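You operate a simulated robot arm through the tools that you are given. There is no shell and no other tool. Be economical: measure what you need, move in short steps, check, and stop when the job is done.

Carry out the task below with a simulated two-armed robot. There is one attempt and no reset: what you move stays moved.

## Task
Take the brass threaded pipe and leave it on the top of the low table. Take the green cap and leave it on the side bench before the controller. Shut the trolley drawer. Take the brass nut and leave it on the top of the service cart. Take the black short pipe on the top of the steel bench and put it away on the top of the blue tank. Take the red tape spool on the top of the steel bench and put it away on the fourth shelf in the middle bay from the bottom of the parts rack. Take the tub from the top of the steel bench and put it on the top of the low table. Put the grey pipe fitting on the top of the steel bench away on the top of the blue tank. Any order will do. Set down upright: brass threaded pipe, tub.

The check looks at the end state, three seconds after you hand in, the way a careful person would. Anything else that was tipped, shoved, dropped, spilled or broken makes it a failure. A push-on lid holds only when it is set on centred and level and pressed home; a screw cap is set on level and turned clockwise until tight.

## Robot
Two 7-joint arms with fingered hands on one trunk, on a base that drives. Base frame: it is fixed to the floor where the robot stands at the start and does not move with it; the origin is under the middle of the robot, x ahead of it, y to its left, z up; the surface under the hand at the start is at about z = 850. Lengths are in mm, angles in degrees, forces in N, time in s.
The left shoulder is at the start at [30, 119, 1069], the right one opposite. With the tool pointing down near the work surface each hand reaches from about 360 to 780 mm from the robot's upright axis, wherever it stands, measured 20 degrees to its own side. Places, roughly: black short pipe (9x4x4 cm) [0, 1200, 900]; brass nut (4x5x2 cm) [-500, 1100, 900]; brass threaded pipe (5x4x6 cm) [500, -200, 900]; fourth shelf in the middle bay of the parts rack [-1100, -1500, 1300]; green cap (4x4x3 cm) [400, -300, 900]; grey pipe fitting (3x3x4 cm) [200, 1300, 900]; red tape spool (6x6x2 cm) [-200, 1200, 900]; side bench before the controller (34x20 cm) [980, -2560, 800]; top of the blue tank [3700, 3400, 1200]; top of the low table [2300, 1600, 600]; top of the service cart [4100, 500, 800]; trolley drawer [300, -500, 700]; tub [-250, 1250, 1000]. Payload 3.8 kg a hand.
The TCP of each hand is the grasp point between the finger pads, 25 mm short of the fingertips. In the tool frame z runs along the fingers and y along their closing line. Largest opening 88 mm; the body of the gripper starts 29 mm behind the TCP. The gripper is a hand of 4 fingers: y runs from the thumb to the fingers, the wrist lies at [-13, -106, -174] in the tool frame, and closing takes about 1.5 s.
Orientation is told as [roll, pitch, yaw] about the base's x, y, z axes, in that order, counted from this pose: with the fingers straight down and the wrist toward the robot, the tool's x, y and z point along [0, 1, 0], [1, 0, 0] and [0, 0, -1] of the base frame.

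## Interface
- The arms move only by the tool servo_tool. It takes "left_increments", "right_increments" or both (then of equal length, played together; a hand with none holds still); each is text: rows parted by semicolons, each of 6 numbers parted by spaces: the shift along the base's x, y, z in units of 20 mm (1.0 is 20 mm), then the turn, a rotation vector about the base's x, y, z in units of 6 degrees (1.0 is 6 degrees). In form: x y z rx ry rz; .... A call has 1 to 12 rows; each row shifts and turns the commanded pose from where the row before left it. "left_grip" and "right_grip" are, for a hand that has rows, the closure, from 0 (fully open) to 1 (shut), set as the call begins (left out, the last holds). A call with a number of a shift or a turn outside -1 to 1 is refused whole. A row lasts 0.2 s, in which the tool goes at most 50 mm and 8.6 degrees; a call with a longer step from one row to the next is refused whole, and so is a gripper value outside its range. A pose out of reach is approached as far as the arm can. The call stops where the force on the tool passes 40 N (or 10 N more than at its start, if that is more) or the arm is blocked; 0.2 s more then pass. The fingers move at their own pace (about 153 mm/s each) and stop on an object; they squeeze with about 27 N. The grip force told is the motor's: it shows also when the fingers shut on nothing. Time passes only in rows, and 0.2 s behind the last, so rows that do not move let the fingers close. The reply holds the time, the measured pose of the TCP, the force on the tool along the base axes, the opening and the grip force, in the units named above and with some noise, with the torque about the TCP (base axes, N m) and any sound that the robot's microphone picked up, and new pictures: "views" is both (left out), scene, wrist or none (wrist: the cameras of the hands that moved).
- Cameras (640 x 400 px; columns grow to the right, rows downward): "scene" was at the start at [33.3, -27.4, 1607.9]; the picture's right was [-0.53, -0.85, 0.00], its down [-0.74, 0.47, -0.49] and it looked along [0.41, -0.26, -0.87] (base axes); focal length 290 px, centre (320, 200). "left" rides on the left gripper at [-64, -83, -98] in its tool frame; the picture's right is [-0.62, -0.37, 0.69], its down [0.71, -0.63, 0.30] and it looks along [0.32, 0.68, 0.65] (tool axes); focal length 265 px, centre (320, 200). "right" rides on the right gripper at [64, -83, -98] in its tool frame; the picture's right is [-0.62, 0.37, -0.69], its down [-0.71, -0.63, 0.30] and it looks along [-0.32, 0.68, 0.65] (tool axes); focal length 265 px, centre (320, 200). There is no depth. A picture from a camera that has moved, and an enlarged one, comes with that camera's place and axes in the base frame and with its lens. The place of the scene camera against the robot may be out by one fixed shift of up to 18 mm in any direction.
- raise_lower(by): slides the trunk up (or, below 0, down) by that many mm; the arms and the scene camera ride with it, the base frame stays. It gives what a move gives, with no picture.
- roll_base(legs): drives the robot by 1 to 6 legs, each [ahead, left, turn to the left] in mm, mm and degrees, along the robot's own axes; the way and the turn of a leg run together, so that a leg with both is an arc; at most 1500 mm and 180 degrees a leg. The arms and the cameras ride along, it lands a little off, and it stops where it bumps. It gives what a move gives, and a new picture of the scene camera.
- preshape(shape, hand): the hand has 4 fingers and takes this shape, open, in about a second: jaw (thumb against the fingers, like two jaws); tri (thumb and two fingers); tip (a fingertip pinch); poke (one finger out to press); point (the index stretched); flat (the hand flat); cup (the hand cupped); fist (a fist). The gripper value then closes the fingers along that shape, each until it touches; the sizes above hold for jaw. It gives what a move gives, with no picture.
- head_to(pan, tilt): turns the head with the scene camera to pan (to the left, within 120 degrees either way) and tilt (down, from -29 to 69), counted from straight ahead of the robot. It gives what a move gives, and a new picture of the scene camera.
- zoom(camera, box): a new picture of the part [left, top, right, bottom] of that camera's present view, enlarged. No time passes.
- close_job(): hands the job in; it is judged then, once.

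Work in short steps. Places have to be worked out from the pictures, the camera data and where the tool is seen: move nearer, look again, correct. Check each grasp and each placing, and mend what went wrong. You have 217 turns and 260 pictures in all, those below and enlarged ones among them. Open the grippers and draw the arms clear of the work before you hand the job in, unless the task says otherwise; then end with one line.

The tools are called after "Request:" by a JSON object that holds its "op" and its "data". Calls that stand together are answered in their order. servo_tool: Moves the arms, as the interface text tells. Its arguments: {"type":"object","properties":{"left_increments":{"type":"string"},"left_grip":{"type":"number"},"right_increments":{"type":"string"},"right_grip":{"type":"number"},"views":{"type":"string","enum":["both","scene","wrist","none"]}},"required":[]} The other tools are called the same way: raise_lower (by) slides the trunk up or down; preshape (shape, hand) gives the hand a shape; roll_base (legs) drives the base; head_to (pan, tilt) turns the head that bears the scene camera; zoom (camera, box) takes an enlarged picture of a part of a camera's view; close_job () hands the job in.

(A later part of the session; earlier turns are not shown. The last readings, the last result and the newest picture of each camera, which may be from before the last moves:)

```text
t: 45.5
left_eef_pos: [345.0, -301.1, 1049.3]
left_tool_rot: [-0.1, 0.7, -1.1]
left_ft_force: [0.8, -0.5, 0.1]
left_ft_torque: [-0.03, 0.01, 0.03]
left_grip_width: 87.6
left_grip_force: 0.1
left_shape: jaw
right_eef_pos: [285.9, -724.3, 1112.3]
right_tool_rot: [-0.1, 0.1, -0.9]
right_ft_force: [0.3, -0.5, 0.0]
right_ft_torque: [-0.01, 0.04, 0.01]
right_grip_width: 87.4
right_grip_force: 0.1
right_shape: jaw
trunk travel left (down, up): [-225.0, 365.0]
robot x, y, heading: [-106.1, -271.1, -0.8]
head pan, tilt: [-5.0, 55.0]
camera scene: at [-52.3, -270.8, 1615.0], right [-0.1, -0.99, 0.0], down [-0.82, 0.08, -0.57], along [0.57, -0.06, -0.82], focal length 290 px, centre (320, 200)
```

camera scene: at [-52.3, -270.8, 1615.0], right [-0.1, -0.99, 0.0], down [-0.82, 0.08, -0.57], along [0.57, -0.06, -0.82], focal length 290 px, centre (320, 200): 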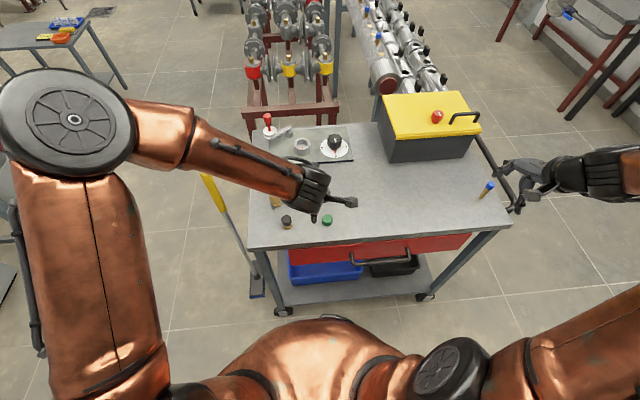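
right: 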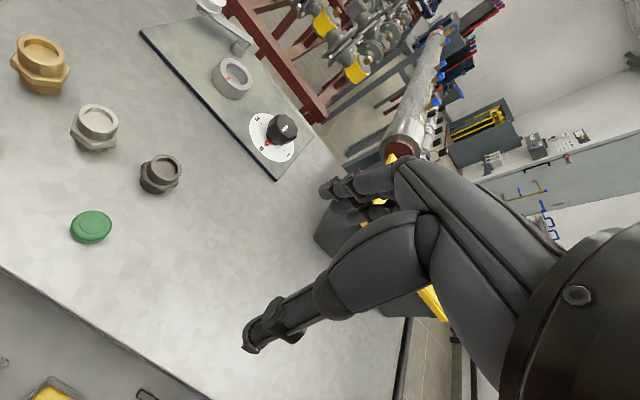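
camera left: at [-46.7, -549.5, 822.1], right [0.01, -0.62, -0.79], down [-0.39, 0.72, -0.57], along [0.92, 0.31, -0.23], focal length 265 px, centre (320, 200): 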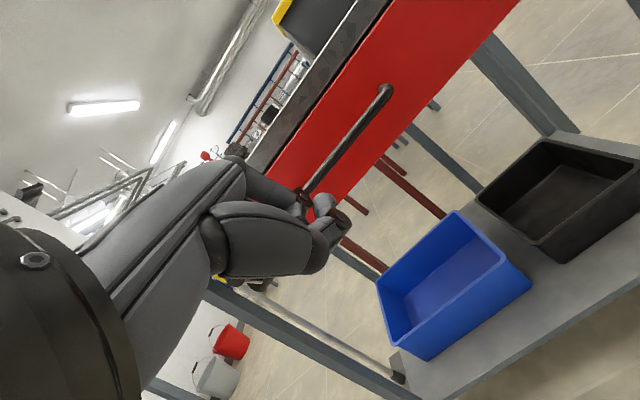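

I move the left hand above the brass pipe (TCP ≈ (478,-184,980)) for a close look.

Request:
{"op": "servo_tool", "data": {"left_increments": "0.95 0.84 -0.5 0 0 0; 0.95 0.84 -0.5 0 0 0; 0.95 0.84 -0.5 0 0 0; 0.95 0.84 -0.5 0 0 0; 0.95 0.84 -0.5 0 0 0; 0.95 0.84 -0.5 0 0 0; 0.95 0.84 -0.5 0 0 0", "views": "both"}}

```text
t: 47.1
left_eef_pos: [478.6, -182.1, 979.6]
left_tool_rot: [-0.1, 0.6, -1.1]
left_ft_force: [0.3, 0.1, -0.4]
left_ft_torque: [0.0, 0.0, 0.0]
left_grip_width: 87.9
left_grip_force: 0.1
left_shape: jaw
right_eef_pos: [285.2, -725.8, 1112.8]
right_tool_rot: [0.0, 0.1, -0.9]
right_ft_force: [0.3, -0.1, 0.1]
right_ft_torque: [0.0, -0.01, 0.02]
right_grip_width: 87.6
right_grip_force: 0.0
right_shape: jaw
trunk travel left (down, up): [-225.0, 365.0]
robot x, y, heading: [-104.2, -271.0, -0.9]
head pan, tilt: [-5.0, 55.0]
camera scene: at [-53.2, -270.4, 1615.0], right [-0.1, -0.99, 0.0], down [-0.82, 0.08, -0.57], along [0.57, -0.06, -0.82], focal length 290 px, centre (320, 200)
camera left: at [395.0, -243.1, 1079.0], right [-0.39, -0.61, -0.69], down [-0.62, 0.73, -0.3], along [0.68, 0.31, -0.66], focal length 265 px, centre (320, 200)
```

scene: 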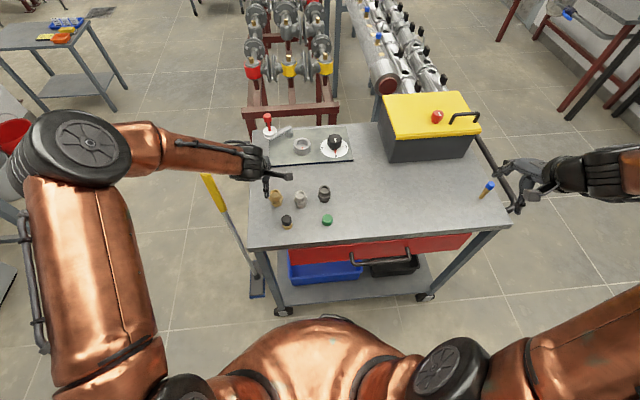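
left: 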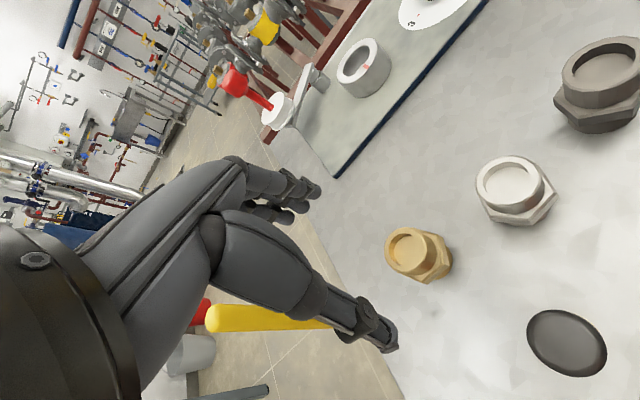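

Wrist view puts the brass pipe at (474.5,-197). I shift over it and descend, slightly pre-closed.

Request:
{"op": "servo_tool", "data": {"left_increments": "-0.2 -0.75 -0.5 0 0 0; 0 0 -1 0 0 0; 0 0 -1 0 0 0; 0 0 -1 0 0 0", "left_grip": 0.12, "views": "wrist"}}

```text
t: 48.1
left_eef_pos: [472.2, -199.3, 909.0]
left_tool_rot: [-0.1, 0.6, -1.1]
left_ft_force: [0.0, 0.0, -0.3]
left_ft_torque: [0.01, -0.01, 0.0]
left_grip_width: 77.6
left_grip_force: 0.1
left_shape: jaw
right_eef_pos: [284.7, -724.3, 1112.4]
right_tool_rot: [0.0, 0.0, -0.9]
right_ft_force: [0.4, -0.8, -0.2]
right_ft_torque: [0.02, -0.01, 0.02]
right_grip_width: 87.7
right_grip_force: 0.1
right_shape: jaw
trunk travel left (down, up): [-225.0, 365.0]
robot x, y, heading: [-104.4, -272.3, -1.1]
head pan, tilt: [-5.0, 55.0]
camera left: at [389.0, -260.4, 1009.1], right [-0.39, -0.61, -0.69], down [-0.62, 0.73, -0.3], along [0.68, 0.31, -0.66], focal length 265 px, centre (320, 200)
```

left: 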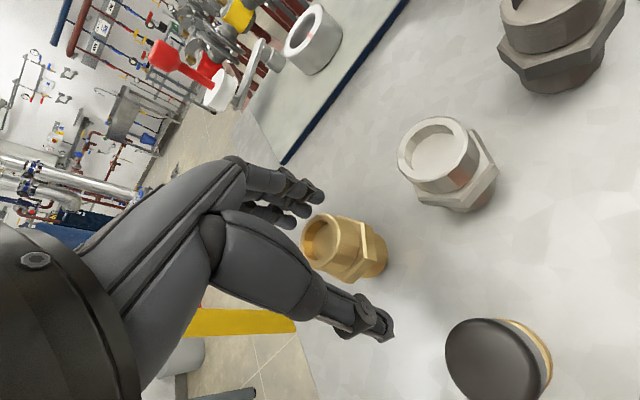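

The pipe lies between thumb and fingers. I descend to z≈885 and close.

Request:
{"op": "servo_tool", "data": {"left_increments": "0.1 0.1 -0.6 0 0 0; 0 0 -0.6 0 0 0; 0 0 0 0 0 0", "views": "none"}}

Request:
{"op": "servo_tool", "data": {"left_increments": "0 0 0 0 0 0; 0 0 0 0 0 0; 0 0 0 0 0 0; 0 0 0 0 0 0; 0 0 0 0 0 0; 0 0 0 0 0 0; 0 0 0 0 0 0", "left_grip": 1, "views": "wrist"}}

```text
t: 48.9
left_eef_pos: [473.8, -196.7, 885.8]
left_tool_rot: [-0.2, 0.6, -1.1]
left_ft_force: [0.7, 0.2, -0.1]
left_ft_torque: [0.0, -0.03, -0.02]
left_grip_width: 77.5
left_grip_force: 0.2
left_shape: jaw
right_eef_pos: [285.0, -724.7, 1112.2]
right_tool_rot: [0.0, -0.1, -0.9]
right_ft_force: [0.1, -0.3, 0.1]
right_ft_torque: [-0.03, 0.0, 0.01]
right_grip_width: 87.8
right_grip_force: 0.1
right_shape: jaw
trunk travel left (down, up): [-225.0, 365.0]
robot x, y, heading: [-105.1, -269.7, -0.9]
head pan, tilt: [-5.0, 55.0]
```

```text
t: 50.5
left_eef_pos: [474.0, -195.9, 885.3]
left_tool_rot: [-0.2, 0.6, -1.1]
left_ft_force: [-0.7, -0.1, -0.8]
left_ft_torque: [-0.01, 0.03, 0.02]
left_grip_width: 30.2
left_grip_force: 27.0
left_shape: jaw
right_eef_pos: [284.9, -725.4, 1112.7]
right_tool_rot: [0.0, 0.0, -0.9]
right_ft_force: [-0.1, -0.3, 0.5]
right_ft_torque: [0.0, -0.01, 0.01]
right_grip_width: 87.4
right_grip_force: 0.0
right_shape: jaw
trunk travel left (down, up): [-225.0, 365.0]
robot x, y, heading: [-102.9, -269.8, -0.7]
head pan, tilt: [-5.0, 55.0]
camera left: at [391.2, -258.1, 985.5], right [-0.39, -0.61, -0.69], down [-0.62, 0.73, -0.3], along [0.68, 0.31, -0.66], focal length 265 px, centre (320, 200)
```

left: 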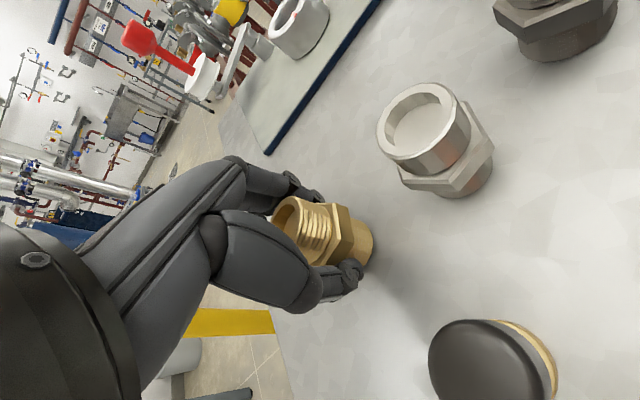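

Gripped at 30 mm. I lift it well up and check.

Request:
{"op": "servo_tool", "data": {"left_increments": "0 0 1 0 0 0; 0 0 1 0 0 0; 0 0 1 0 0 0; 0 0 1 0 0 0; 0 0 1 0 0 0; 0 0.3 1 0 0 0; 0 0.3 1 0 0 0; 0 0.5 1 0 0 0; -0.5 1 1 0 0 0; -0.5 1 1 0 0 0; -0.5 1 0 0 0 0; -0.5 1 0 0 0 0", "right_increments": "0.45 1 -0.6 0 0 0; 0.45 1 -0.6 0 0 0; 0.45 1 -0.6 0 0 0; 0.45 1 -0.6 0 0 0; 0.45 1 -0.6 0 0 0; 0.45 1 -0.6 0 0 0; 0.45 1 -0.6 0 0 0; 0.45 1 -0.6 0 0 0; 0.45 1 -0.6 0 0 0; 0.45 1 0 0 0 0; 0.45 1 0 0 0 0; 0.45 1 0 0 0 0", "views": "both"}}

```text
t: 53.1
left_eef_pos: [433.8, -90.7, 1085.9]
left_tool_rot: [-0.1, 0.6, -1.1]
left_ft_force: [-0.3, 0.6, -1.5]
left_ft_torque: [0.03, 0.02, 0.01]
left_grip_width: 29.9
left_grip_force: 26.9
left_shape: jaw
right_eef_pos: [393.1, -482.9, 1006.3]
right_tool_rot: [-0.1, 0.1, -0.9]
right_ft_force: [0.4, 0.5, 0.4]
right_ft_torque: [-0.03, 0.05, -0.03]
right_grip_width: 87.7
right_grip_force: 0.0
right_shape: jaw
trunk travel left (down, up): [-225.0, 365.0]
robot x, y, heading: [-102.7, -272.0, -0.8]
head pan, tilt: [-5.0, 55.0]
camera scene: at [-54.1, -269.2, 1615.1], right [-0.1, -0.99, 0.0], down [-0.81, 0.08, -0.57], along [0.57, -0.06, -0.82], focal length 290 px, centre (320, 200)
camera right: at [310.6, -416.6, 1103.2], right [0.36, -0.63, 0.69], down [-0.64, -0.7, -0.3], along [0.68, -0.34, -0.65], focal length 265 px, centre (320, 200)
camera left: at [351.3, -153.4, 1186.3], right [-0.39, -0.62, -0.69], down [-0.62, 0.73, -0.3], along [0.68, 0.31, -0.66], focal length 265 px, centre (320, 200)
```

scene: 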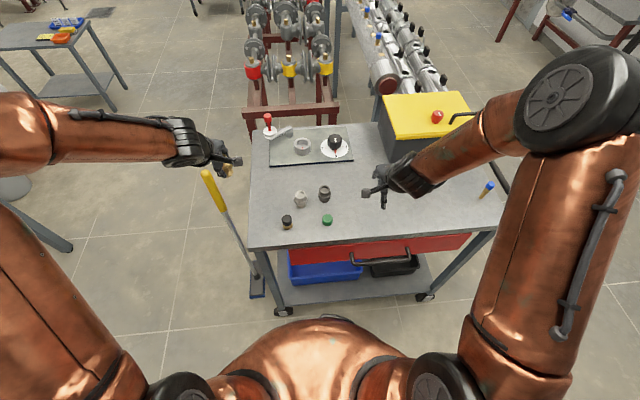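
right: 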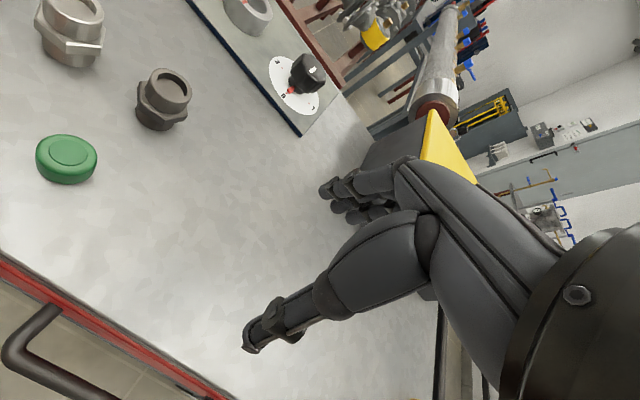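
left: 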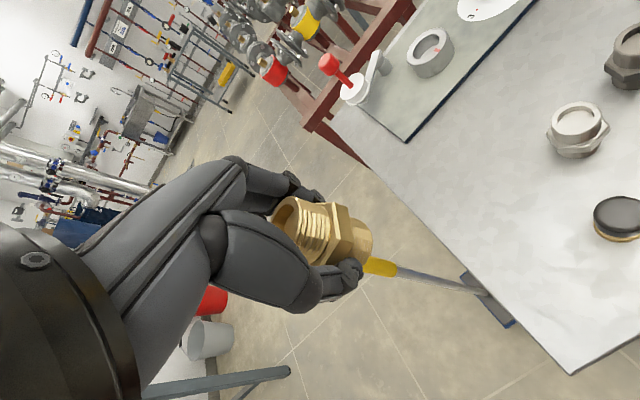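

Pipe is held. Cap at (391,-348). I move the right hand over it, pre-closed to about 62 mm.

Request:
{"op": "servo_tool", "data": {"right_increments": "0 1 -0.4 0 0 0; 0 1 -0.4 0 0 0; 0 1 -0.4 0 0 0; 0 1 -0.4 0 0 0; 0 1 -0.4 0 0 0; 0 1 -0.4 0 0 0; 0 0.7 -0.8 0 0 0; 0 0 -0.8 0 0 0", "right_grip": 0.3, "views": "wrist"}}

```text
t: 54.9
left_eef_pos: [435.9, -94.0, 1087.0]
left_tool_rot: [-0.3, 0.6, -1.1]
left_ft_force: [0.9, 0.7, -1.4]
left_ft_torque: [-0.01, 0.0, 0.02]
left_grip_width: 29.8
left_grip_force: 27.3
left_shape: jaw
right_eef_pos: [390.9, -350.8, 922.9]
right_tool_rot: [0.0, 0.0, -0.9]
right_ft_force: [-0.4, 0.3, 0.8]
right_ft_torque: [-0.01, 0.02, 0.01]
right_grip_width: 62.2
right_grip_force: 0.0
right_shape: jaw
trunk travel left (down, up): [-225.0, 365.0]
robot x, y, heading: [-105.0, -271.4, -1.0]
head pan, tilt: [-5.0, 55.0]
camera right: at [309.9, -285.8, 1020.3], right [0.36, -0.63, 0.69], down [-0.64, -0.7, -0.3], along [0.68, -0.34, -0.65], focal length 265 px, centre (320, 200)
```

right: 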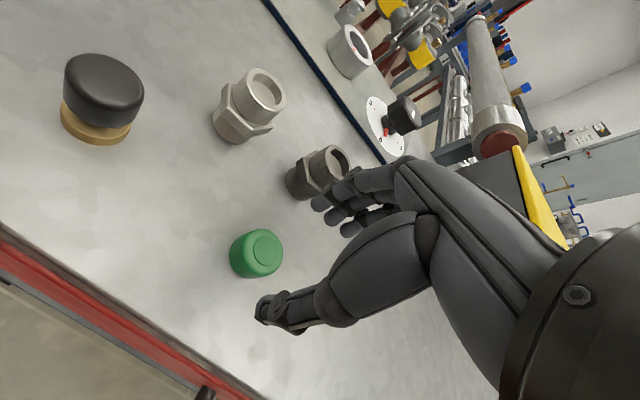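

Cap at (390,-344). Descend to z≈878 and close.

Request:
{"op": "servo_tool", "data": {"right_increments": "0 0.3 -0.8 0 0 0; 0 0 -0.8 0 0 0; 0 0 -0.6 0 0 0; 0 0 0 0 0 0", "views": "none"}}

Request:
{"op": "servo_tool", "data": {"right_increments": "0 0 0 0 0 0; 0 0 0 0 0 0; 0 0 0 0 0 0; 0 0 0 0 0 0; 0 0 0 0 0 0; 0 0 0 0 0 0; 0 0 0 0 0 0", "right_grip": 1, "views": "wrist"}}

```text
t: 55.9
left_eef_pos: [435.0, -93.1, 1088.3]
left_tool_rot: [-0.1, 0.6, -1.0]
left_ft_force: [0.2, -0.3, -1.1]
left_ft_torque: [-0.02, 0.0, 0.02]
left_grip_width: 30.0
left_grip_force: 26.9
left_shape: jaw
right_eef_pos: [392.8, -345.8, 880.6]
right_tool_rot: [0.0, 0.1, -1.0]
right_ft_force: [0.3, -0.4, 0.3]
right_ft_torque: [-0.01, 0.02, -0.01]
right_grip_width: 61.9
right_grip_force: 0.0
right_shape: jaw
trunk travel left (down, up): [-225.0, 365.0]
robot x, y, heading: [-102.8, -274.0, -0.8]
head pan, tilt: [-5.0, 55.0]
```

```text
t: 57.5
left_eef_pos: [435.4, -93.1, 1087.4]
left_tool_rot: [-0.2, 0.5, -1.2]
left_ft_force: [-0.2, -0.3, -0.5]
left_ft_torque: [-0.01, 0.0, 0.03]
left_grip_width: 29.9
left_grip_force: 26.7
left_shape: jaw
right_eef_pos: [393.1, -345.6, 880.0]
right_tool_rot: [0.0, 0.0, -0.9]
right_ft_force: [0.3, 0.3, 0.6]
right_ft_torque: [0.01, 0.0, -0.02]
right_grip_width: 24.0
right_grip_force: 27.0
right_shape: jaw
trunk travel left (down, up): [-225.0, 365.0]
robot x, y, heading: [-103.3, -273.8, -0.8]
head pan, tilt: [-5.0, 55.0]
camera right: at [310.6, -279.5, 977.7], right [0.36, -0.63, 0.69], down [-0.64, -0.7, -0.3], along [0.68, -0.34, -0.65], focal length 265 px, centre (320, 200)
```

right: 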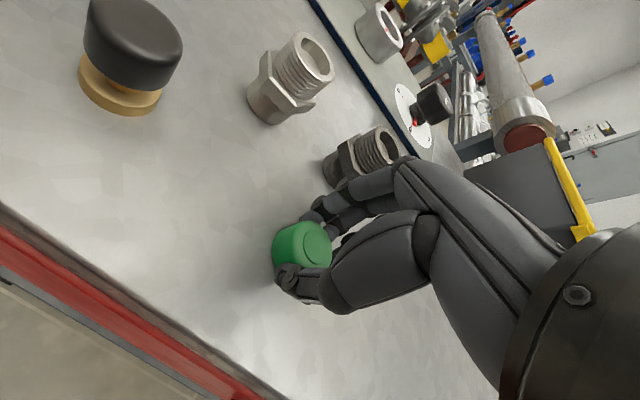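

Both held. I lift the right hand and pull both arms in, then drive back and round to the side bench.

Request:
{"op": "servo_tool", "data": {"right_increments": "0 0 1 0 0 0; 0 0 1 0 0 0; 0 0 1 0 0 0; 0 0 1 0 0 0; 0 0 1 0 0 0; 0 0 1 0 0 0; 0 0 1 0 0 0; 0 0 1 0 0 0; 0 -1 1 0 0 0; 0 -1 1 0 0 0; 0 -1 0 0 0 0; 0 -1 0 0 0 0", "views": "wrist"}}

Request:
{"op": "roll_base", "data": {"legs": [[-370, 0, 0], [0, 0, -89], [1250, 0, 0]]}}

Request:
{"op": "head_to", "data": {"pan": 60, "tilt": 30}}

```text
t: 60.1
left_eef_pos: [434.5, -92.7, 1087.4]
left_tool_rot: [-0.1, 0.6, -1.1]
left_ft_force: [0.2, 0.1, -0.7]
left_ft_torque: [-0.01, 0.0, 0.02]
left_grip_width: 30.0
left_grip_force: 26.3
left_shape: jaw
right_eef_pos: [393.0, -422.6, 1079.6]
right_tool_rot: [0.0, 0.0, -1.0]
right_ft_force: [-1.1, -0.5, -1.0]
right_ft_torque: [0.02, -0.01, -0.04]
right_grip_width: 23.7
right_grip_force: 27.2
right_shape: jaw
trunk travel left (down, up): [-225.0, 365.0]
robot x, y, heading: [-107.7, -272.1, -0.7]
head pan, tilt: [-5.0, 55.0]
camera right: at [311.6, -357.7, 1176.2], right [0.36, -0.63, 0.69], down [-0.64, -0.7, -0.3], along [0.68, -0.33, -0.65], focal length 265 px, centre (320, 200)
```

right: 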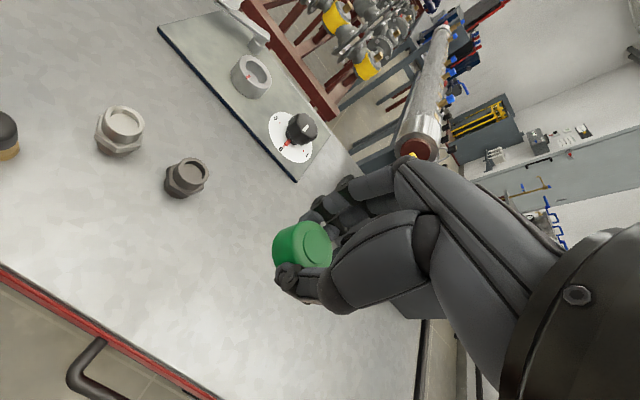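

```text
t: 72.0
left_eef_pos: [-239.6, -2041.0, 1086.4]
left_tool_rot: [-0.2, 0.6, -88.9]
left_ft_force: [-1.0, -0.1, -0.4]
left_ft_torque: [0.01, 0.0, -0.02]
left_grip_width: 29.8
left_grip_force: 26.8
left_shape: jaw
right_eef_pos: [-569.5, -2011.3, 1079.0]
right_tool_rot: [0.0, 0.2, -88.8]
right_ft_force: [-0.6, -0.1, -0.9]
right_ft_torque: [0.03, 0.03, -0.01]
right_grip_width: 23.4
right_grip_force: 27.3
right_shape: jaw
trunk travel left (down, up): [-225.0, 365.0]
robot x, y, heading: [-439.8, -1506.7, -88.6]
head pan, tilt: [-5.0, 55.0]
camera scene: at [-444.2, -1553.5, 1615.0], right [-1.0, 0.07, 0.0], down [0.05, 0.82, -0.57], along [-0.04, -0.57, -0.82], focal length 290 px, centre (320, 200)
```

scene: 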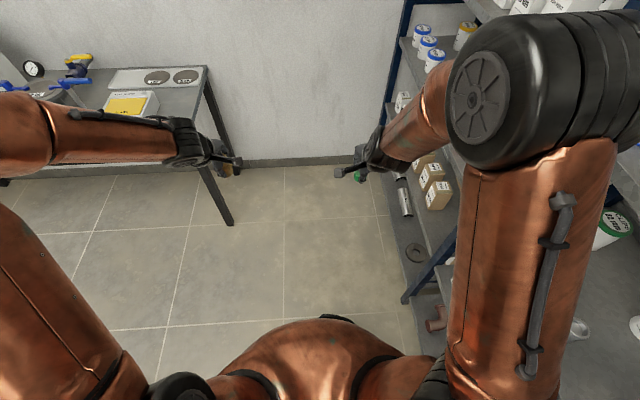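

```text
t: 73.4
left_eef_pos: [-238.6, -2040.4, 1086.8]
left_tool_rot: [-0.2, 0.7, -89.0]
left_ft_force: [0.9, 0.1, -1.5]
left_ft_torque: [0.01, 0.0, 0.01]
left_grip_width: 29.5
left_grip_force: 27.2
left_shape: jaw
right_eef_pos: [-569.3, -2009.7, 1079.1]
right_tool_rot: [0.0, 0.0, -88.9]
right_ft_force: [-0.4, -0.2, 0.2]
right_ft_torque: [0.0, -0.04, -0.02]
right_grip_width: 23.4
right_grip_force: 26.9
right_shape: jaw
trunk travel left (down, up): [-225.0, 365.0]
robot x, y, heading: [-434.5, -1511.9, -88.9]
head pan, tilt: [60.0, 30.0]
camera scene: at [-360.2, -1524.8, 1651.1], right [-0.48, -0.88, 0.0], down [-0.44, 0.24, -0.87], along [0.76, -0.42, -0.5], focal length 290 px, centre (320, 200)
```

scene: 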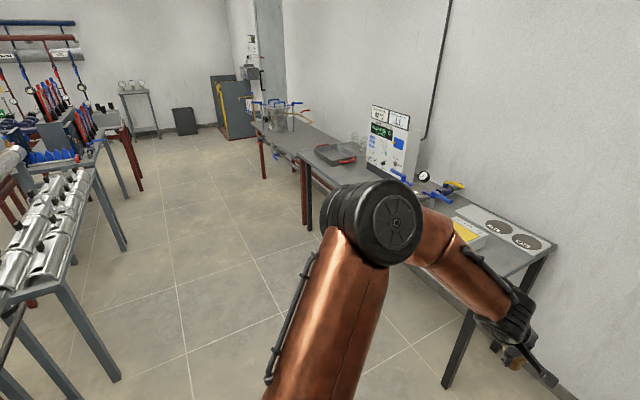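

The aisle is free. I drive left (+x) to stand before the controller.

Request:
{"op": "roll_base", "data": {"legs": [[0, 1410, -1]]}}

Request:
{"op": "head_to", "data": {"pan": 0, "tilt": 35}}

```text
t: 80.5
left_eef_pos: [1174.7, -2023.3, 1086.9]
left_tool_rot: [-0.2, 0.6, -89.8]
left_ft_force: [-0.2, -0.2, -1.0]
left_ft_torque: [-0.01, 0.03, 0.04]
left_grip_width: 29.6
left_grip_force: 26.9
left_shape: jaw
right_eef_pos: [842.9, -1989.3, 1078.5]
right_tool_rot: [0.1, 0.0, -89.8]
right_ft_force: [-0.1, -0.1, 0.6]
right_ft_torque: [0.03, 0.0, 0.02]
right_grip_width: 23.5
right_grip_force: 26.7
right_shape: jaw
trunk travel left (down, up): [-225.0, 365.0]
robot x, y, heading: [985.4, -1488.6, -89.7]
head pan, tilt: [60.0, 30.0]
camera scene: at [1060.9, -1507.0, 1651.1], right [-0.5, -0.87, 0.0], down [-0.43, 0.25, -0.87], along [0.75, -0.43, -0.5], focal length 290 px, centre (320, 200)
```

scene: 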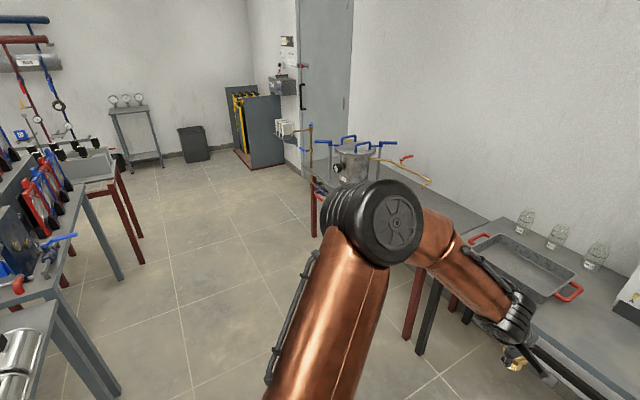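

```text
t: 81.8
left_eef_pos: [1174.2, -2024.3, 1086.7]
left_tool_rot: [-0.2, 0.6, -89.9]
left_ft_force: [0.2, 0.2, 0.1]
left_ft_torque: [0.02, -0.03, -0.01]
left_grip_width: 29.5
left_grip_force: 26.8
left_shape: jaw
right_eef_pos: [844.3, -1989.5, 1078.5]
right_tool_rot: [-0.1, 0.0, -89.7]
right_ft_force: [0.4, 0.9, -1.0]
right_ft_torque: [0.01, -0.01, 0.05]
right_grip_width: 23.3
right_grip_force: 26.7
right_shape: jaw
trunk travel left (down, up): [-225.0, 365.0]
robot x, y, heading: [986.0, -1491.8, -89.7]
head pan, tilt: [0.0, 35.0]
camera scene: at [982.5, -1550.2, 1643.3], right [-1.0, -0.01, 0.0], down [0.0, 0.57, -0.82], along [0.01, -0.82, -0.57], focal length 290 px, centre (320, 200)
```

scene: 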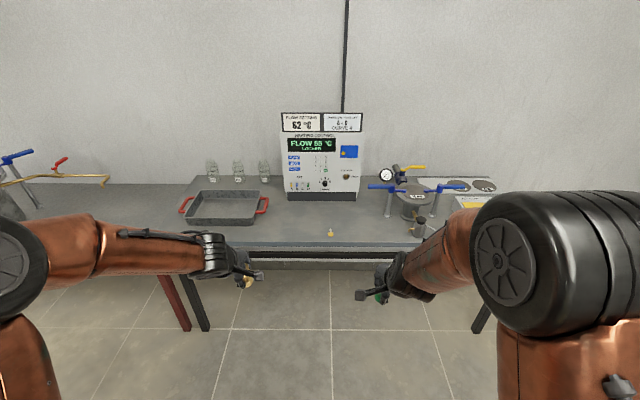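

Before the controller there is a small brass piece at about (947,-2505); I choose the free spot (885,-2560) for the cap. Driving ahead 455 mm.

Request:
{"op": "roll_base", "data": {"legs": [[455, 0, 0]]}}

Request:
{"op": "head_to", "data": {"pan": -3, "tilt": 58}}

```text
t: 84.5
left_eef_pos: [1178.0, -2475.9, 1086.4]
left_tool_rot: [-0.2, 0.7, -89.8]
left_ft_force: [-0.4, 0.4, -1.4]
left_ft_torque: [0.03, 0.01, 0.01]
left_grip_width: 29.6
left_grip_force: 26.8
left_shape: jaw
right_eef_pos: [845.9, -2441.9, 1078.7]
right_tool_rot: [0.0, 0.0, -89.6]
right_ft_force: [0.0, -0.1, 0.5]
right_ft_torque: [0.0, 0.01, -0.03]
right_grip_width: 23.3
right_grip_force: 27.3
right_shape: jaw
trunk travel left (down, up): [-225.0, 365.0]
robot x, y, heading: [986.8, -1940.9, -89.5]
head pan, tilt: [0.0, 35.0]
camera scene: at [985.5, -2002.6, 1643.2], right [-1.0, -0.01, 0.0], down [0.0, 0.57, -0.82], along [0.01, -0.82, -0.57], focal length 290 px, centre (320, 200)
```

scene: 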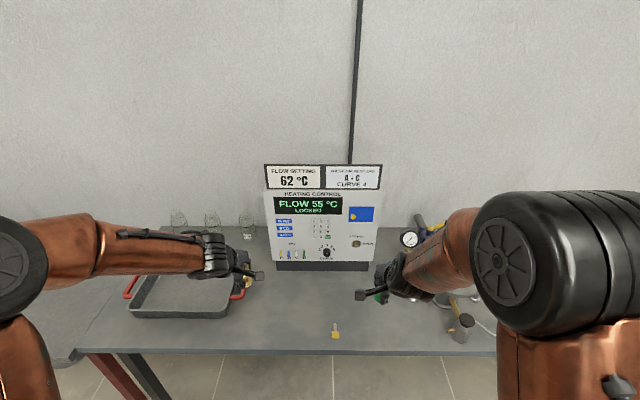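

```text
t: 85.4
left_eef_pos: [1177.7, -2473.9, 1086.5]
left_tool_rot: [-0.2, 0.6, -89.8]
left_ft_force: [0.8, -0.7, -0.9]
left_ft_torque: [0.0, 0.0, 0.03]
left_grip_width: 29.7
left_grip_force: 27.0
left_shape: jaw
right_eef_pos: [847.0, -2440.9, 1079.0]
right_tool_rot: [0.0, 0.0, -89.6]
right_ft_force: [-0.2, 0.3, 0.0]
right_ft_torque: [0.0, 0.01, 0.0]
right_grip_width: 23.3
right_grip_force: 26.9
right_shape: jaw
trunk travel left (down, up): [-225.0, 365.0]
robot x, y, heading: [986.1, -1943.0, -89.5]
head pan, tilt: [-3.0, 58.0]
camera scene: at [981.7, -1982.4, 1611.4], right [-1.0, 0.04, 0.0], down [0.04, 0.85, -0.53], along [-0.02, -0.53, -0.85], focal length 290 px, centre (320, 200)
```

scene: 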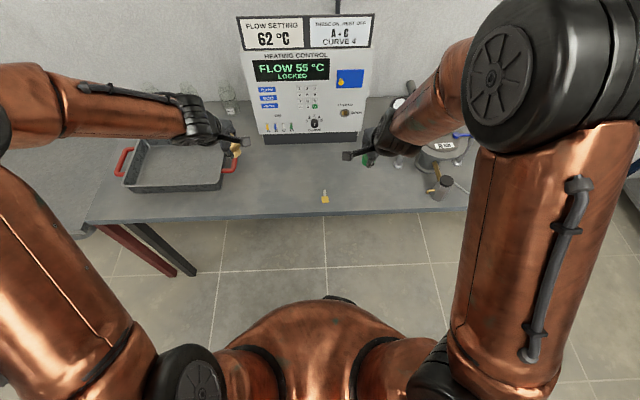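

Moving the right hand over the free spot and down to about z=870.

Request:
{"op": "servo_tool", "data": {"right_increments": "0.25 -0.75 -0.5 0 0 0; 0.25 -0.75 -0.5 0 0 0; 0.25 -0.75 -0.9 0 0 0; 0.25 -0.75 -0.9 0 0 0; 0.25 -0.75 -1 0 0 0; 0.25 -0.75 -1 0 0 0; 0.25 -0.75 -1 0 0 0; 0.2 -0.7 -1 0 0 0; 0 0 -1 0 0 0; 0 0 -1 0 0 0; 0 0 -1 0 0 0", "views": "both"}}

```text
t: 87.8
left_eef_pos: [1177.3, -2475.7, 1085.5]
left_tool_rot: [-0.1, 0.6, -89.8]
left_ft_force: [0.6, 0.7, -0.9]
left_ft_torque: [-0.03, 0.01, -0.01]
left_grip_width: 29.6
left_grip_force: 26.7
left_shape: jaw
right_eef_pos: [883.6, -2561.5, 882.1]
right_tool_rot: [0.0, 0.0, -89.6]
right_ft_force: [-0.6, -0.5, -0.5]
right_ft_torque: [0.0, 0.01, 0.01]
right_grip_width: 23.6
right_grip_force: 27.7
right_shape: jaw
trunk travel left (down, up): [-225.0, 365.0]
robot x, y, heading: [986.1, -1940.1, -89.7]
head pan, tilt: [-3.0, 58.0]
camera scene: at [981.5, -1982.8, 1611.3], right [-1.0, 0.05, 0.0], down [0.04, 0.85, -0.53], along [-0.02, -0.53, -0.85], focal length 290 px, centre (320, 200)
camera right: at [948.2, -2476.8, 979.4], right [-0.62, -0.37, 0.69], down [-0.72, 0.63, -0.3], along [-0.32, -0.69, -0.65], focal length 265 px, centre (320, 200)
```

scene: 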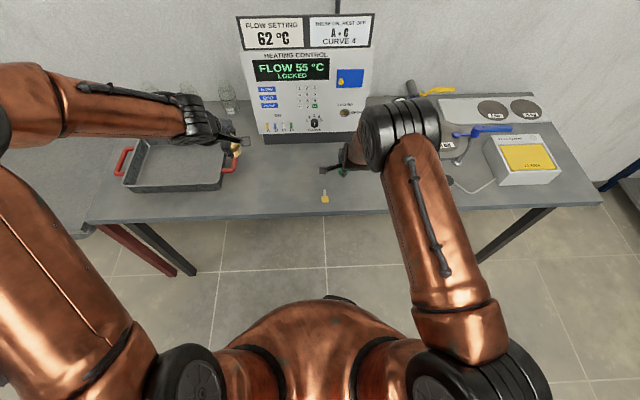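
right: 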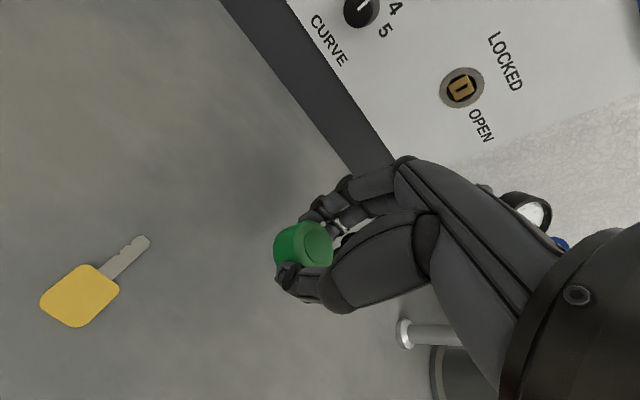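

The small piece is a key, well clear. I lower the cap to the bench (about z=831), gently.

Request:
{"op": "servo_tool", "data": {"right_increments": "0 0 -1 0 0 0; 0 0 -1 0 0 0; 0 0 -0.3 0 0 0; 0 0 -0.2 0 0 0; 0 0 0 0 0 0", "views": "wrist"}}

```text
t: 89.0
left_eef_pos: [1176.9, -2474.8, 1086.2]
left_tool_rot: [-0.2, 0.6, -89.8]
left_ft_force: [-0.1, 0.6, -0.6]
left_ft_torque: [0.07, 0.0, 0.02]
left_grip_width: 29.4
left_grip_force: 26.5
left_shape: jaw
right_eef_pos: [886.1, -2560.9, 833.4]
right_tool_rot: [0.0, 0.0, -89.6]
right_ft_force: [-0.3, -0.4, 0.2]
right_ft_torque: [-0.01, 0.01, -0.02]
right_grip_width: 23.7
right_grip_force: 27.4
right_shape: jaw
trunk travel left (down, up): [-225.0, 365.0]
robot x, y, heading: [985.6, -1942.8, -89.5]
head pan, tilt: [-3.0, 58.0]
camera right: at [949.2, -2477.0, 931.0], right [-0.62, -0.37, 0.69], down [-0.72, 0.63, -0.3], along [-0.32, -0.69, -0.65], focal length 265 px, centre (320, 200)
```

right: 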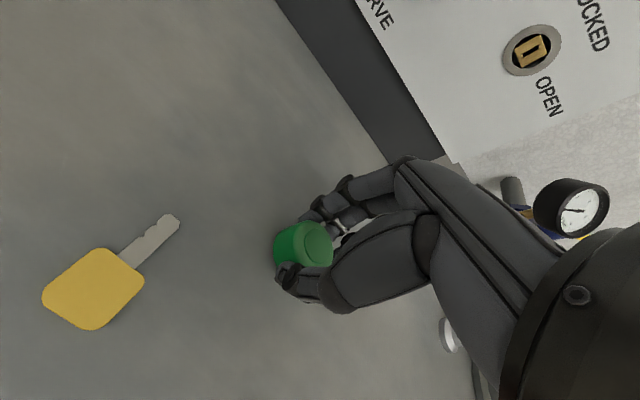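

No contact yet; lower in small steps until force shows.

Request:
{"op": "servo_tool", "data": {"right_increments": "0 0 -0.15 0 0 0; 0 0 -0.15 0 0 0; 0 0 -0.15 0 0 0; 0 0 -0.15 0 0 0", "views": "wrist"}}

```text
t: 90.0
left_eef_pos: [1178.4, -2472.1, 1088.6]
left_tool_rot: [-0.2, 0.4, -89.8]
left_ft_force: [0.4, 0.1, -1.0]
left_ft_torque: [0.0, 0.01, 0.0]
left_grip_width: 29.7
left_grip_force: 26.9
left_shape: jaw
right_eef_pos: [886.7, -2561.7, 826.8]
right_tool_rot: [0.1, -0.7, -89.7]
right_ft_force: [-3.0, 2.4, 34.3]
right_ft_torque: [0.03, 0.03, -0.05]
right_grip_width: 26.0
right_grip_force: 27.4
right_shape: jaw
trunk travel left (down, up): [-225.0, 365.0]
robot x, y, heading: [989.4, -1939.6, -89.5]
head pan, tilt: [-3.0, 58.0]
camera right: at [950.5, -2476.5, 923.1], right [-0.62, -0.36, 0.7], down [-0.72, 0.62, -0.31], along [-0.32, -0.69, -0.65], focal length 265 px, centre (320, 200)
```

right: 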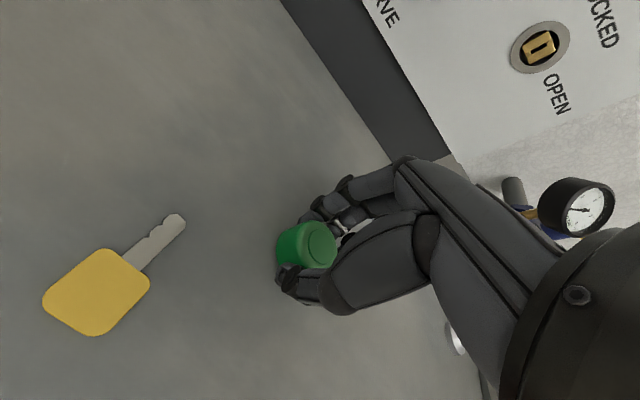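

Contact (34 N). I ease up 3 mm and open the hand, then rise.

Request:
{"op": "servo_tool", "data": {"right_increments": "0 0 0.15 0 0 0; 0 0 0 0 0 0; 0 0 0 0 0 0", "views": "none"}}

Request:
{"op": "servo_tool", "data": {"right_increments": "0 0 0 0 0 0; 0 0 0 0 0 0; 0 0 0 0 0 0; 0 0 0 0 0 0; 0 0 1 0 0 0; 0 0 1 0 0 0; 0 0 1 0 0 0; 0 0 1 0 0 0; 0 0.3 1 0 0 0; 0 0.5 1 0 0 0; 0 0.5 1 0 0 0; 0 0.5 1 0 0 0", "right_grip": 0.25, "views": "wrist"}}

```text
t: 90.8
left_eef_pos: [1177.5, -2473.9, 1087.7]
left_tool_rot: [-0.2, 0.5, -89.8]
left_ft_force: [0.4, 0.0, -0.2]
left_ft_torque: [0.0, -0.01, 0.01]
left_grip_width: 29.7
left_grip_force: 27.2
left_shape: jaw
right_eef_pos: [886.1, -2562.3, 827.9]
right_tool_rot: [0.0, -0.3, -89.5]
right_ft_force: [0.4, -3.2, 26.4]
right_ft_torque: [-0.17, -0.01, -0.01]
right_grip_width: 26.4
right_grip_force: 27.3
right_shape: jaw
trunk travel left (down, up): [-225.0, 365.0]
robot x, y, heading: [986.5, -1939.4, -89.7]
head pan, tilt: [-3.0, 58.0]
```

```text
t: 93.4
left_eef_pos: [1179.0, -2474.8, 1085.8]
left_tool_rot: [-0.2, 0.6, -89.8]
left_ft_force: [-0.1, -0.3, 0.4]
left_ft_torque: [0.01, 0.0, 0.01]
left_grip_width: 29.6
left_grip_force: 26.6
left_shape: jaw
right_eef_pos: [887.7, -2523.5, 983.7]
right_tool_rot: [0.0, 0.0, -89.6]
right_ft_force: [-0.1, -0.6, 0.6]
right_ft_torque: [-0.01, 0.02, -0.02]
right_grip_width: 65.9
right_grip_force: 0.1
right_shape: jaw
trunk travel left (down, up): [-225.0, 365.0]
robot x, y, heading: [988.9, -1939.3, -89.6]
head pan, tilt: [-3.0, 58.0]
camera right: at [952.1, -2441.0, 1080.7], right [-0.62, -0.37, 0.69], down [-0.72, 0.63, -0.3], along [-0.32, -0.69, -0.65], focal length 265 px, centre (320, 200)
```

right: 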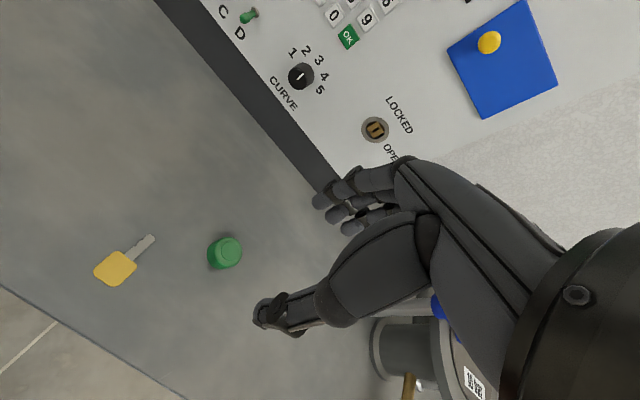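

The cap stands free near the controller. Next, with the brass pipe still in the left hand, I drive to the steel bench to fetch the tub with the right hand.

Request:
{"op": "roll_base", "data": {"legs": [[-450, 0, 0], [0, -1190, 0], [0, 0, 179.5], [1500, 0, 0], [250, 0, 0]]}}

Request:
{"op": "head_to", "data": {"pan": 0, "tilt": 35}}

```text
t: 117.4
left_eef_pos: [-282.9, 798.2, 1084.2]
left_tool_rot: [-0.2, 0.8, 87.4]
left_ft_force: [0.6, 0.1, -0.8]
left_ft_torque: [0.0, 0.01, -0.03]
left_grip_width: 29.1
left_grip_force: 26.8
left_shape: jaw
right_eef_pos: [8.9, 832.8, 982.0]
right_tool_rot: [0.1, 0.0, 87.6]
right_ft_force: [-0.4, 0.0, -0.7]
right_ft_torque: [-0.03, 0.01, 0.0]
right_grip_width: 65.9
right_grip_force: 0.1
right_shape: jaw
trunk travel left (down, up): [-225.0, 365.0]
robot x, y, heading: [-115.7, 253.1, 87.7]
head pan, tilt: [-3.0, 58.0]
camera scene: at [-115.5, 312.6, 1611.3], right [1.0, -0.09, 0.0], down [-0.08, -0.84, -0.53], along [0.05, 0.53, -0.85], focal length 290 px, centre (320, 200)
```

scene: 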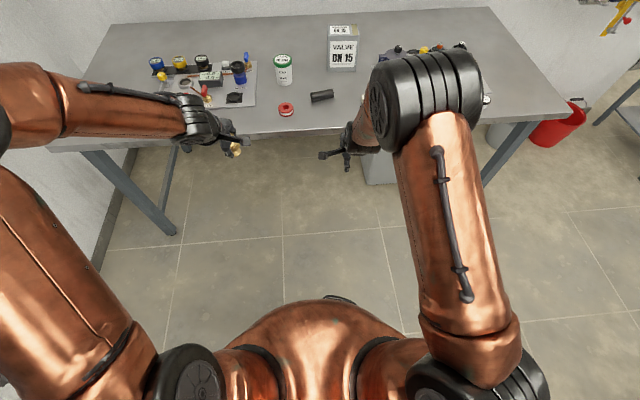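

```text
t: 118.3
left_eef_pos: [-282.6, 797.4, 1086.3]
left_tool_rot: [-0.2, 0.5, 87.4]
left_ft_force: [0.3, 0.4, -0.6]
left_ft_torque: [0.03, 0.01, -0.01]
left_grip_width: 29.1
left_grip_force: 27.0
left_shape: jaw
right_eef_pos: [10.1, 833.3, 982.2]
right_tool_rot: [0.0, 0.1, 87.6]
right_ft_force: [-0.3, -0.2, 0.0]
right_ft_torque: [0.0, 0.01, 0.01]
right_grip_width: 66.0
right_grip_force: 0.0
right_shape: jaw
trunk travel left (down, up): [-225.0, 365.0]
robot x, y, heading: [-118.9, 253.5, 87.8]
head pan, tilt: [0.0, 35.0]
camera scene: at [-118.3, 330.4, 1643.2], right [1.0, -0.04, 0.0], down [-0.02, -0.57, -0.82], along [0.03, 0.82, -0.57], focal length 290 px, centre (320, 200)
```

scene: 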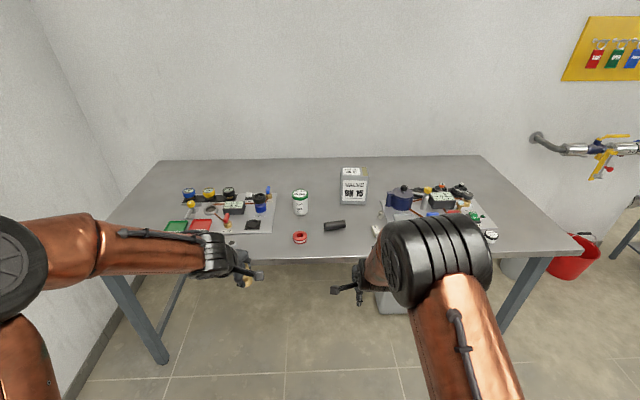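

I zoom to identify the tub and other items on the steel bench.

Request:
{"op": "zoom", "data": {"camera": "scene", "box": [150, 165, 350, 265]}}

Request:
{"op": "zoom", "data": {"camera": "scene", "box": [330, 165, 530, 265]}}

```text
3.20 times, centred on (250, 215) of scene
camera zoom: at [-118.3, 330.4, 1643.2], right [1.0, -0.04, 0.0], down [-0.02, -0.57, -0.82], along [0.03, 0.82, -0.57], focal length 929 px, centre (544, 152)
```

zoom: 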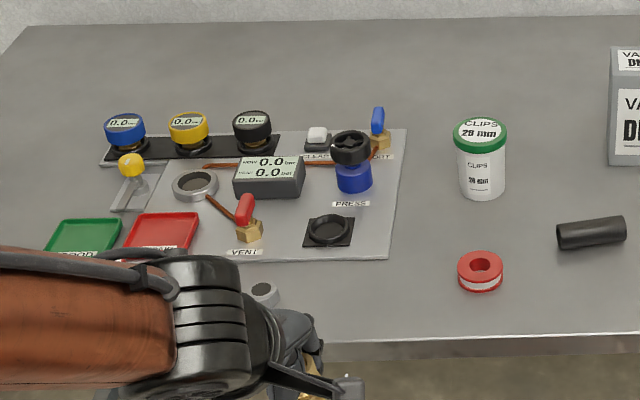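

```text
3.20 times, centred on (430, 215) of scene
camera zoom: at [-118.3, 330.4, 1643.2], right [1.0, -0.04, 0.0], down [-0.02, -0.57, -0.82], along [0.03, 0.82, -0.57], focal length 929 px, centre (-32, 152)
```

zoom: 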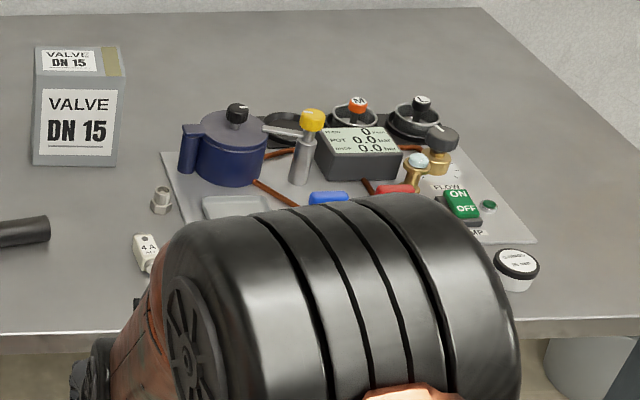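

The tub is the white jar with green lid at about (-166,1367), body ~69 mm wide. I'll grip it from the front around its body, with fingers forward and closing sideways; first I turn the right hand here in free space.

Request:
{"op": "servo_tool", "data": {"right_increments": "0 0 0.5 0 0 1; 0 0 0.5 0 0 1; 0 0 0.5 0 0 1; 0 0 0.5 0 0 1; 0 0 0.5 0 0 1; 0 0 0 0 0 1; 0 0 0 0 0 1; 0 0 0 0 0 1; 0 0 0 0 0 1; 0 0 0 0 0 1; 0 0 0 0 0 1; 0 0 0 0 0 1", "right_grip": 0, "views": "none"}}

Request:
{"op": "servo_tool", "data": {"right_increments": "0 0 0 0 0 1; 0 0 0 0 0 1; 0 0 0 0 0 1; 0 0 0 1 0 0; 0 0 0 1 0 0; 0 0 0 1 0 0; 0 0 0 1 0 0; 0 0 0 1 0 0; 0 0 0 1 0 0; 0 0 0 1 0 0; 0 0 0 1 0 0; 0 0 0 1 0 0", "views": "both"}}

```text
t: 120.9
left_eef_pos: [-282.6, 797.6, 1086.4]
left_tool_rot: [-0.1, 0.5, 87.3]
left_ft_force: [-0.7, -0.1, -0.9]
left_ft_torque: [-0.03, 0.02, -0.02]
left_grip_width: 29.2
left_grip_force: 27.1
left_shape: jaw
right_eef_pos: [9.7, 833.9, 1032.4]
right_tool_rot: [-0.1, 0.0, 159.7]
right_ft_force: [0.7, -0.2, 0.2]
right_ft_torque: [0.0, 0.0, 0.01]
right_grip_width: 87.8
right_grip_force: 0.0
right_shape: jaw
trunk travel left (down, up): [-225.0, 365.0]
robot x, y, heading: [-122.2, 259.2, 87.5]
head pan, tilt: [0.0, 35.0]
```

```text
t: 123.5
left_eef_pos: [-283.0, 797.4, 1086.3]
left_tool_rot: [-0.2, 0.6, 87.4]
left_ft_force: [-0.8, 0.1, -1.4]
left_ft_torque: [-0.04, -0.03, 0.02]
left_grip_width: 29.2
left_grip_force: 27.6
left_shape: jaw
right_eef_pos: [11.0, 833.0, 1032.8]
right_tool_rot: [-54.2, -2.0, 178.4]
right_ft_force: [0.3, 0.1, 0.5]
right_ft_torque: [0.0, 0.0, 0.01]
right_grip_width: 88.0
right_grip_force: 0.1
right_shape: jaw
trunk travel left (down, up): [-225.0, 365.0]
robot x, y, heading: [-120.1, 250.2, 87.8]
head pan, tilt: [0.0, 35.0]
camera scene: at [-118.0, 330.4, 1643.3], right [1.0, -0.04, 0.0], down [-0.02, -0.57, -0.82], along [0.03, 0.82, -0.57], focal length 290 px, centre (320, 200)
camera right: at [90.8, 713.7, 1034.7], right [-0.34, -0.19, 0.92], down [0.66, 0.65, 0.38], along [-0.67, 0.74, -0.1], focal length 265 px, centre (320, 200)
```

scene: 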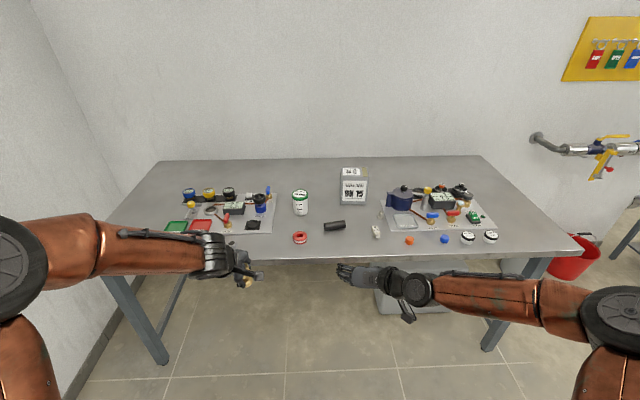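
right: 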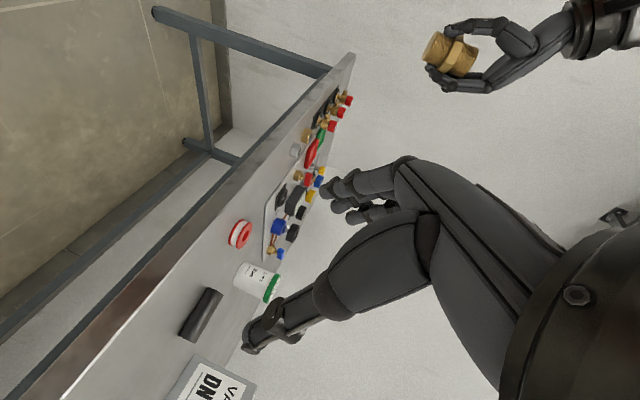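

The pose works. I drive so the tub is about 650 mm ahead, slightly right of my centre.

Request:
{"op": "roll_base", "data": {"legs": [[420, 110, 2]]}}

Request:
{"op": "head_to", "data": {"pan": 0, "tilt": 45}}

```text
t: 126.2
left_eef_pos: [-392.7, 1222.0, 1086.0]
left_tool_rot: [-0.1, 0.7, 88.8]
left_ft_force: [0.7, -0.1, -1.4]
left_ft_torque: [-0.01, -0.02, -0.02]
left_grip_width: 28.9
left_grip_force: 26.4
left_shape: jaw
right_eef_pos: [-101.7, 1265.8, 1031.6]
right_tool_rot: [-53.9, -1.9, 179.9]
right_ft_force: [0.4, 0.0, -0.7]
right_ft_torque: [-0.01, 0.01, 0.0]
right_grip_width: 87.8
right_grip_force: 0.1
right_shape: jaw
trunk travel left (down, up): [-225.0, 365.0]
robot x, y, heading: [-216.0, 684.1, 88.9]
head pan, tilt: [0.0, 35.0]
camera scene: at [-217.8, 760.5, 1643.2], right [1.0, -0.02, 0.0], down [-0.01, -0.57, -0.82], along [0.02, 0.82, -0.57], focal length 290 px, centre (320, 200)
```

scene: 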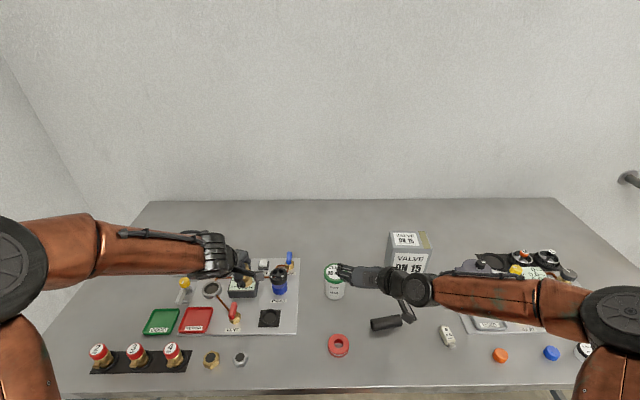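

```text
t: 126.9
left_eef_pos: [-392.8, 1222.6, 1086.6]
left_tool_rot: [-0.2, 0.6, 88.7]
left_ft_force: [0.6, -0.6, -1.0]
left_ft_torque: [0.01, -0.01, 0.0]
left_grip_width: 29.0
left_grip_force: 26.5
left_shape: jaw
right_eef_pos: [-101.1, 1264.1, 1032.7]
right_tool_rot: [-54.0, -2.0, 179.8]
right_ft_force: [0.3, 1.5, -0.6]
right_ft_torque: [-0.02, 0.02, 0.01]
right_grip_width: 87.7
right_grip_force: 0.0
right_shape: jaw
trunk travel left (down, up): [-225.0, 365.0]
robot x, y, heading: [-214.1, 682.2, 88.9]
head pan, tilt: [0.0, 45.0]
camera scene: at [-217.6, 752.5, 1628.5], right [1.0, -0.02, 0.0], down [-0.01, -0.71, -0.71], along [0.01, 0.71, -0.71], focal length 290 px, centre (320, 200)
```

scene: 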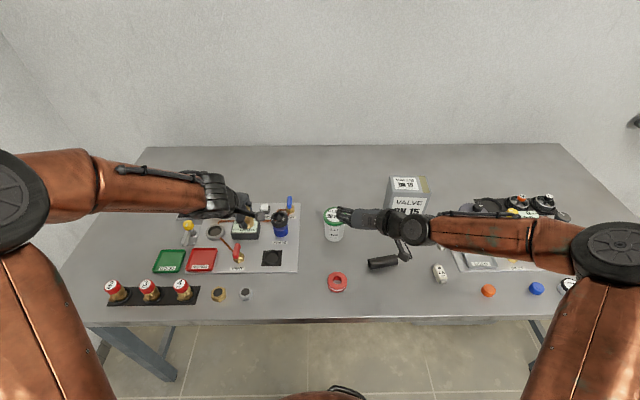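

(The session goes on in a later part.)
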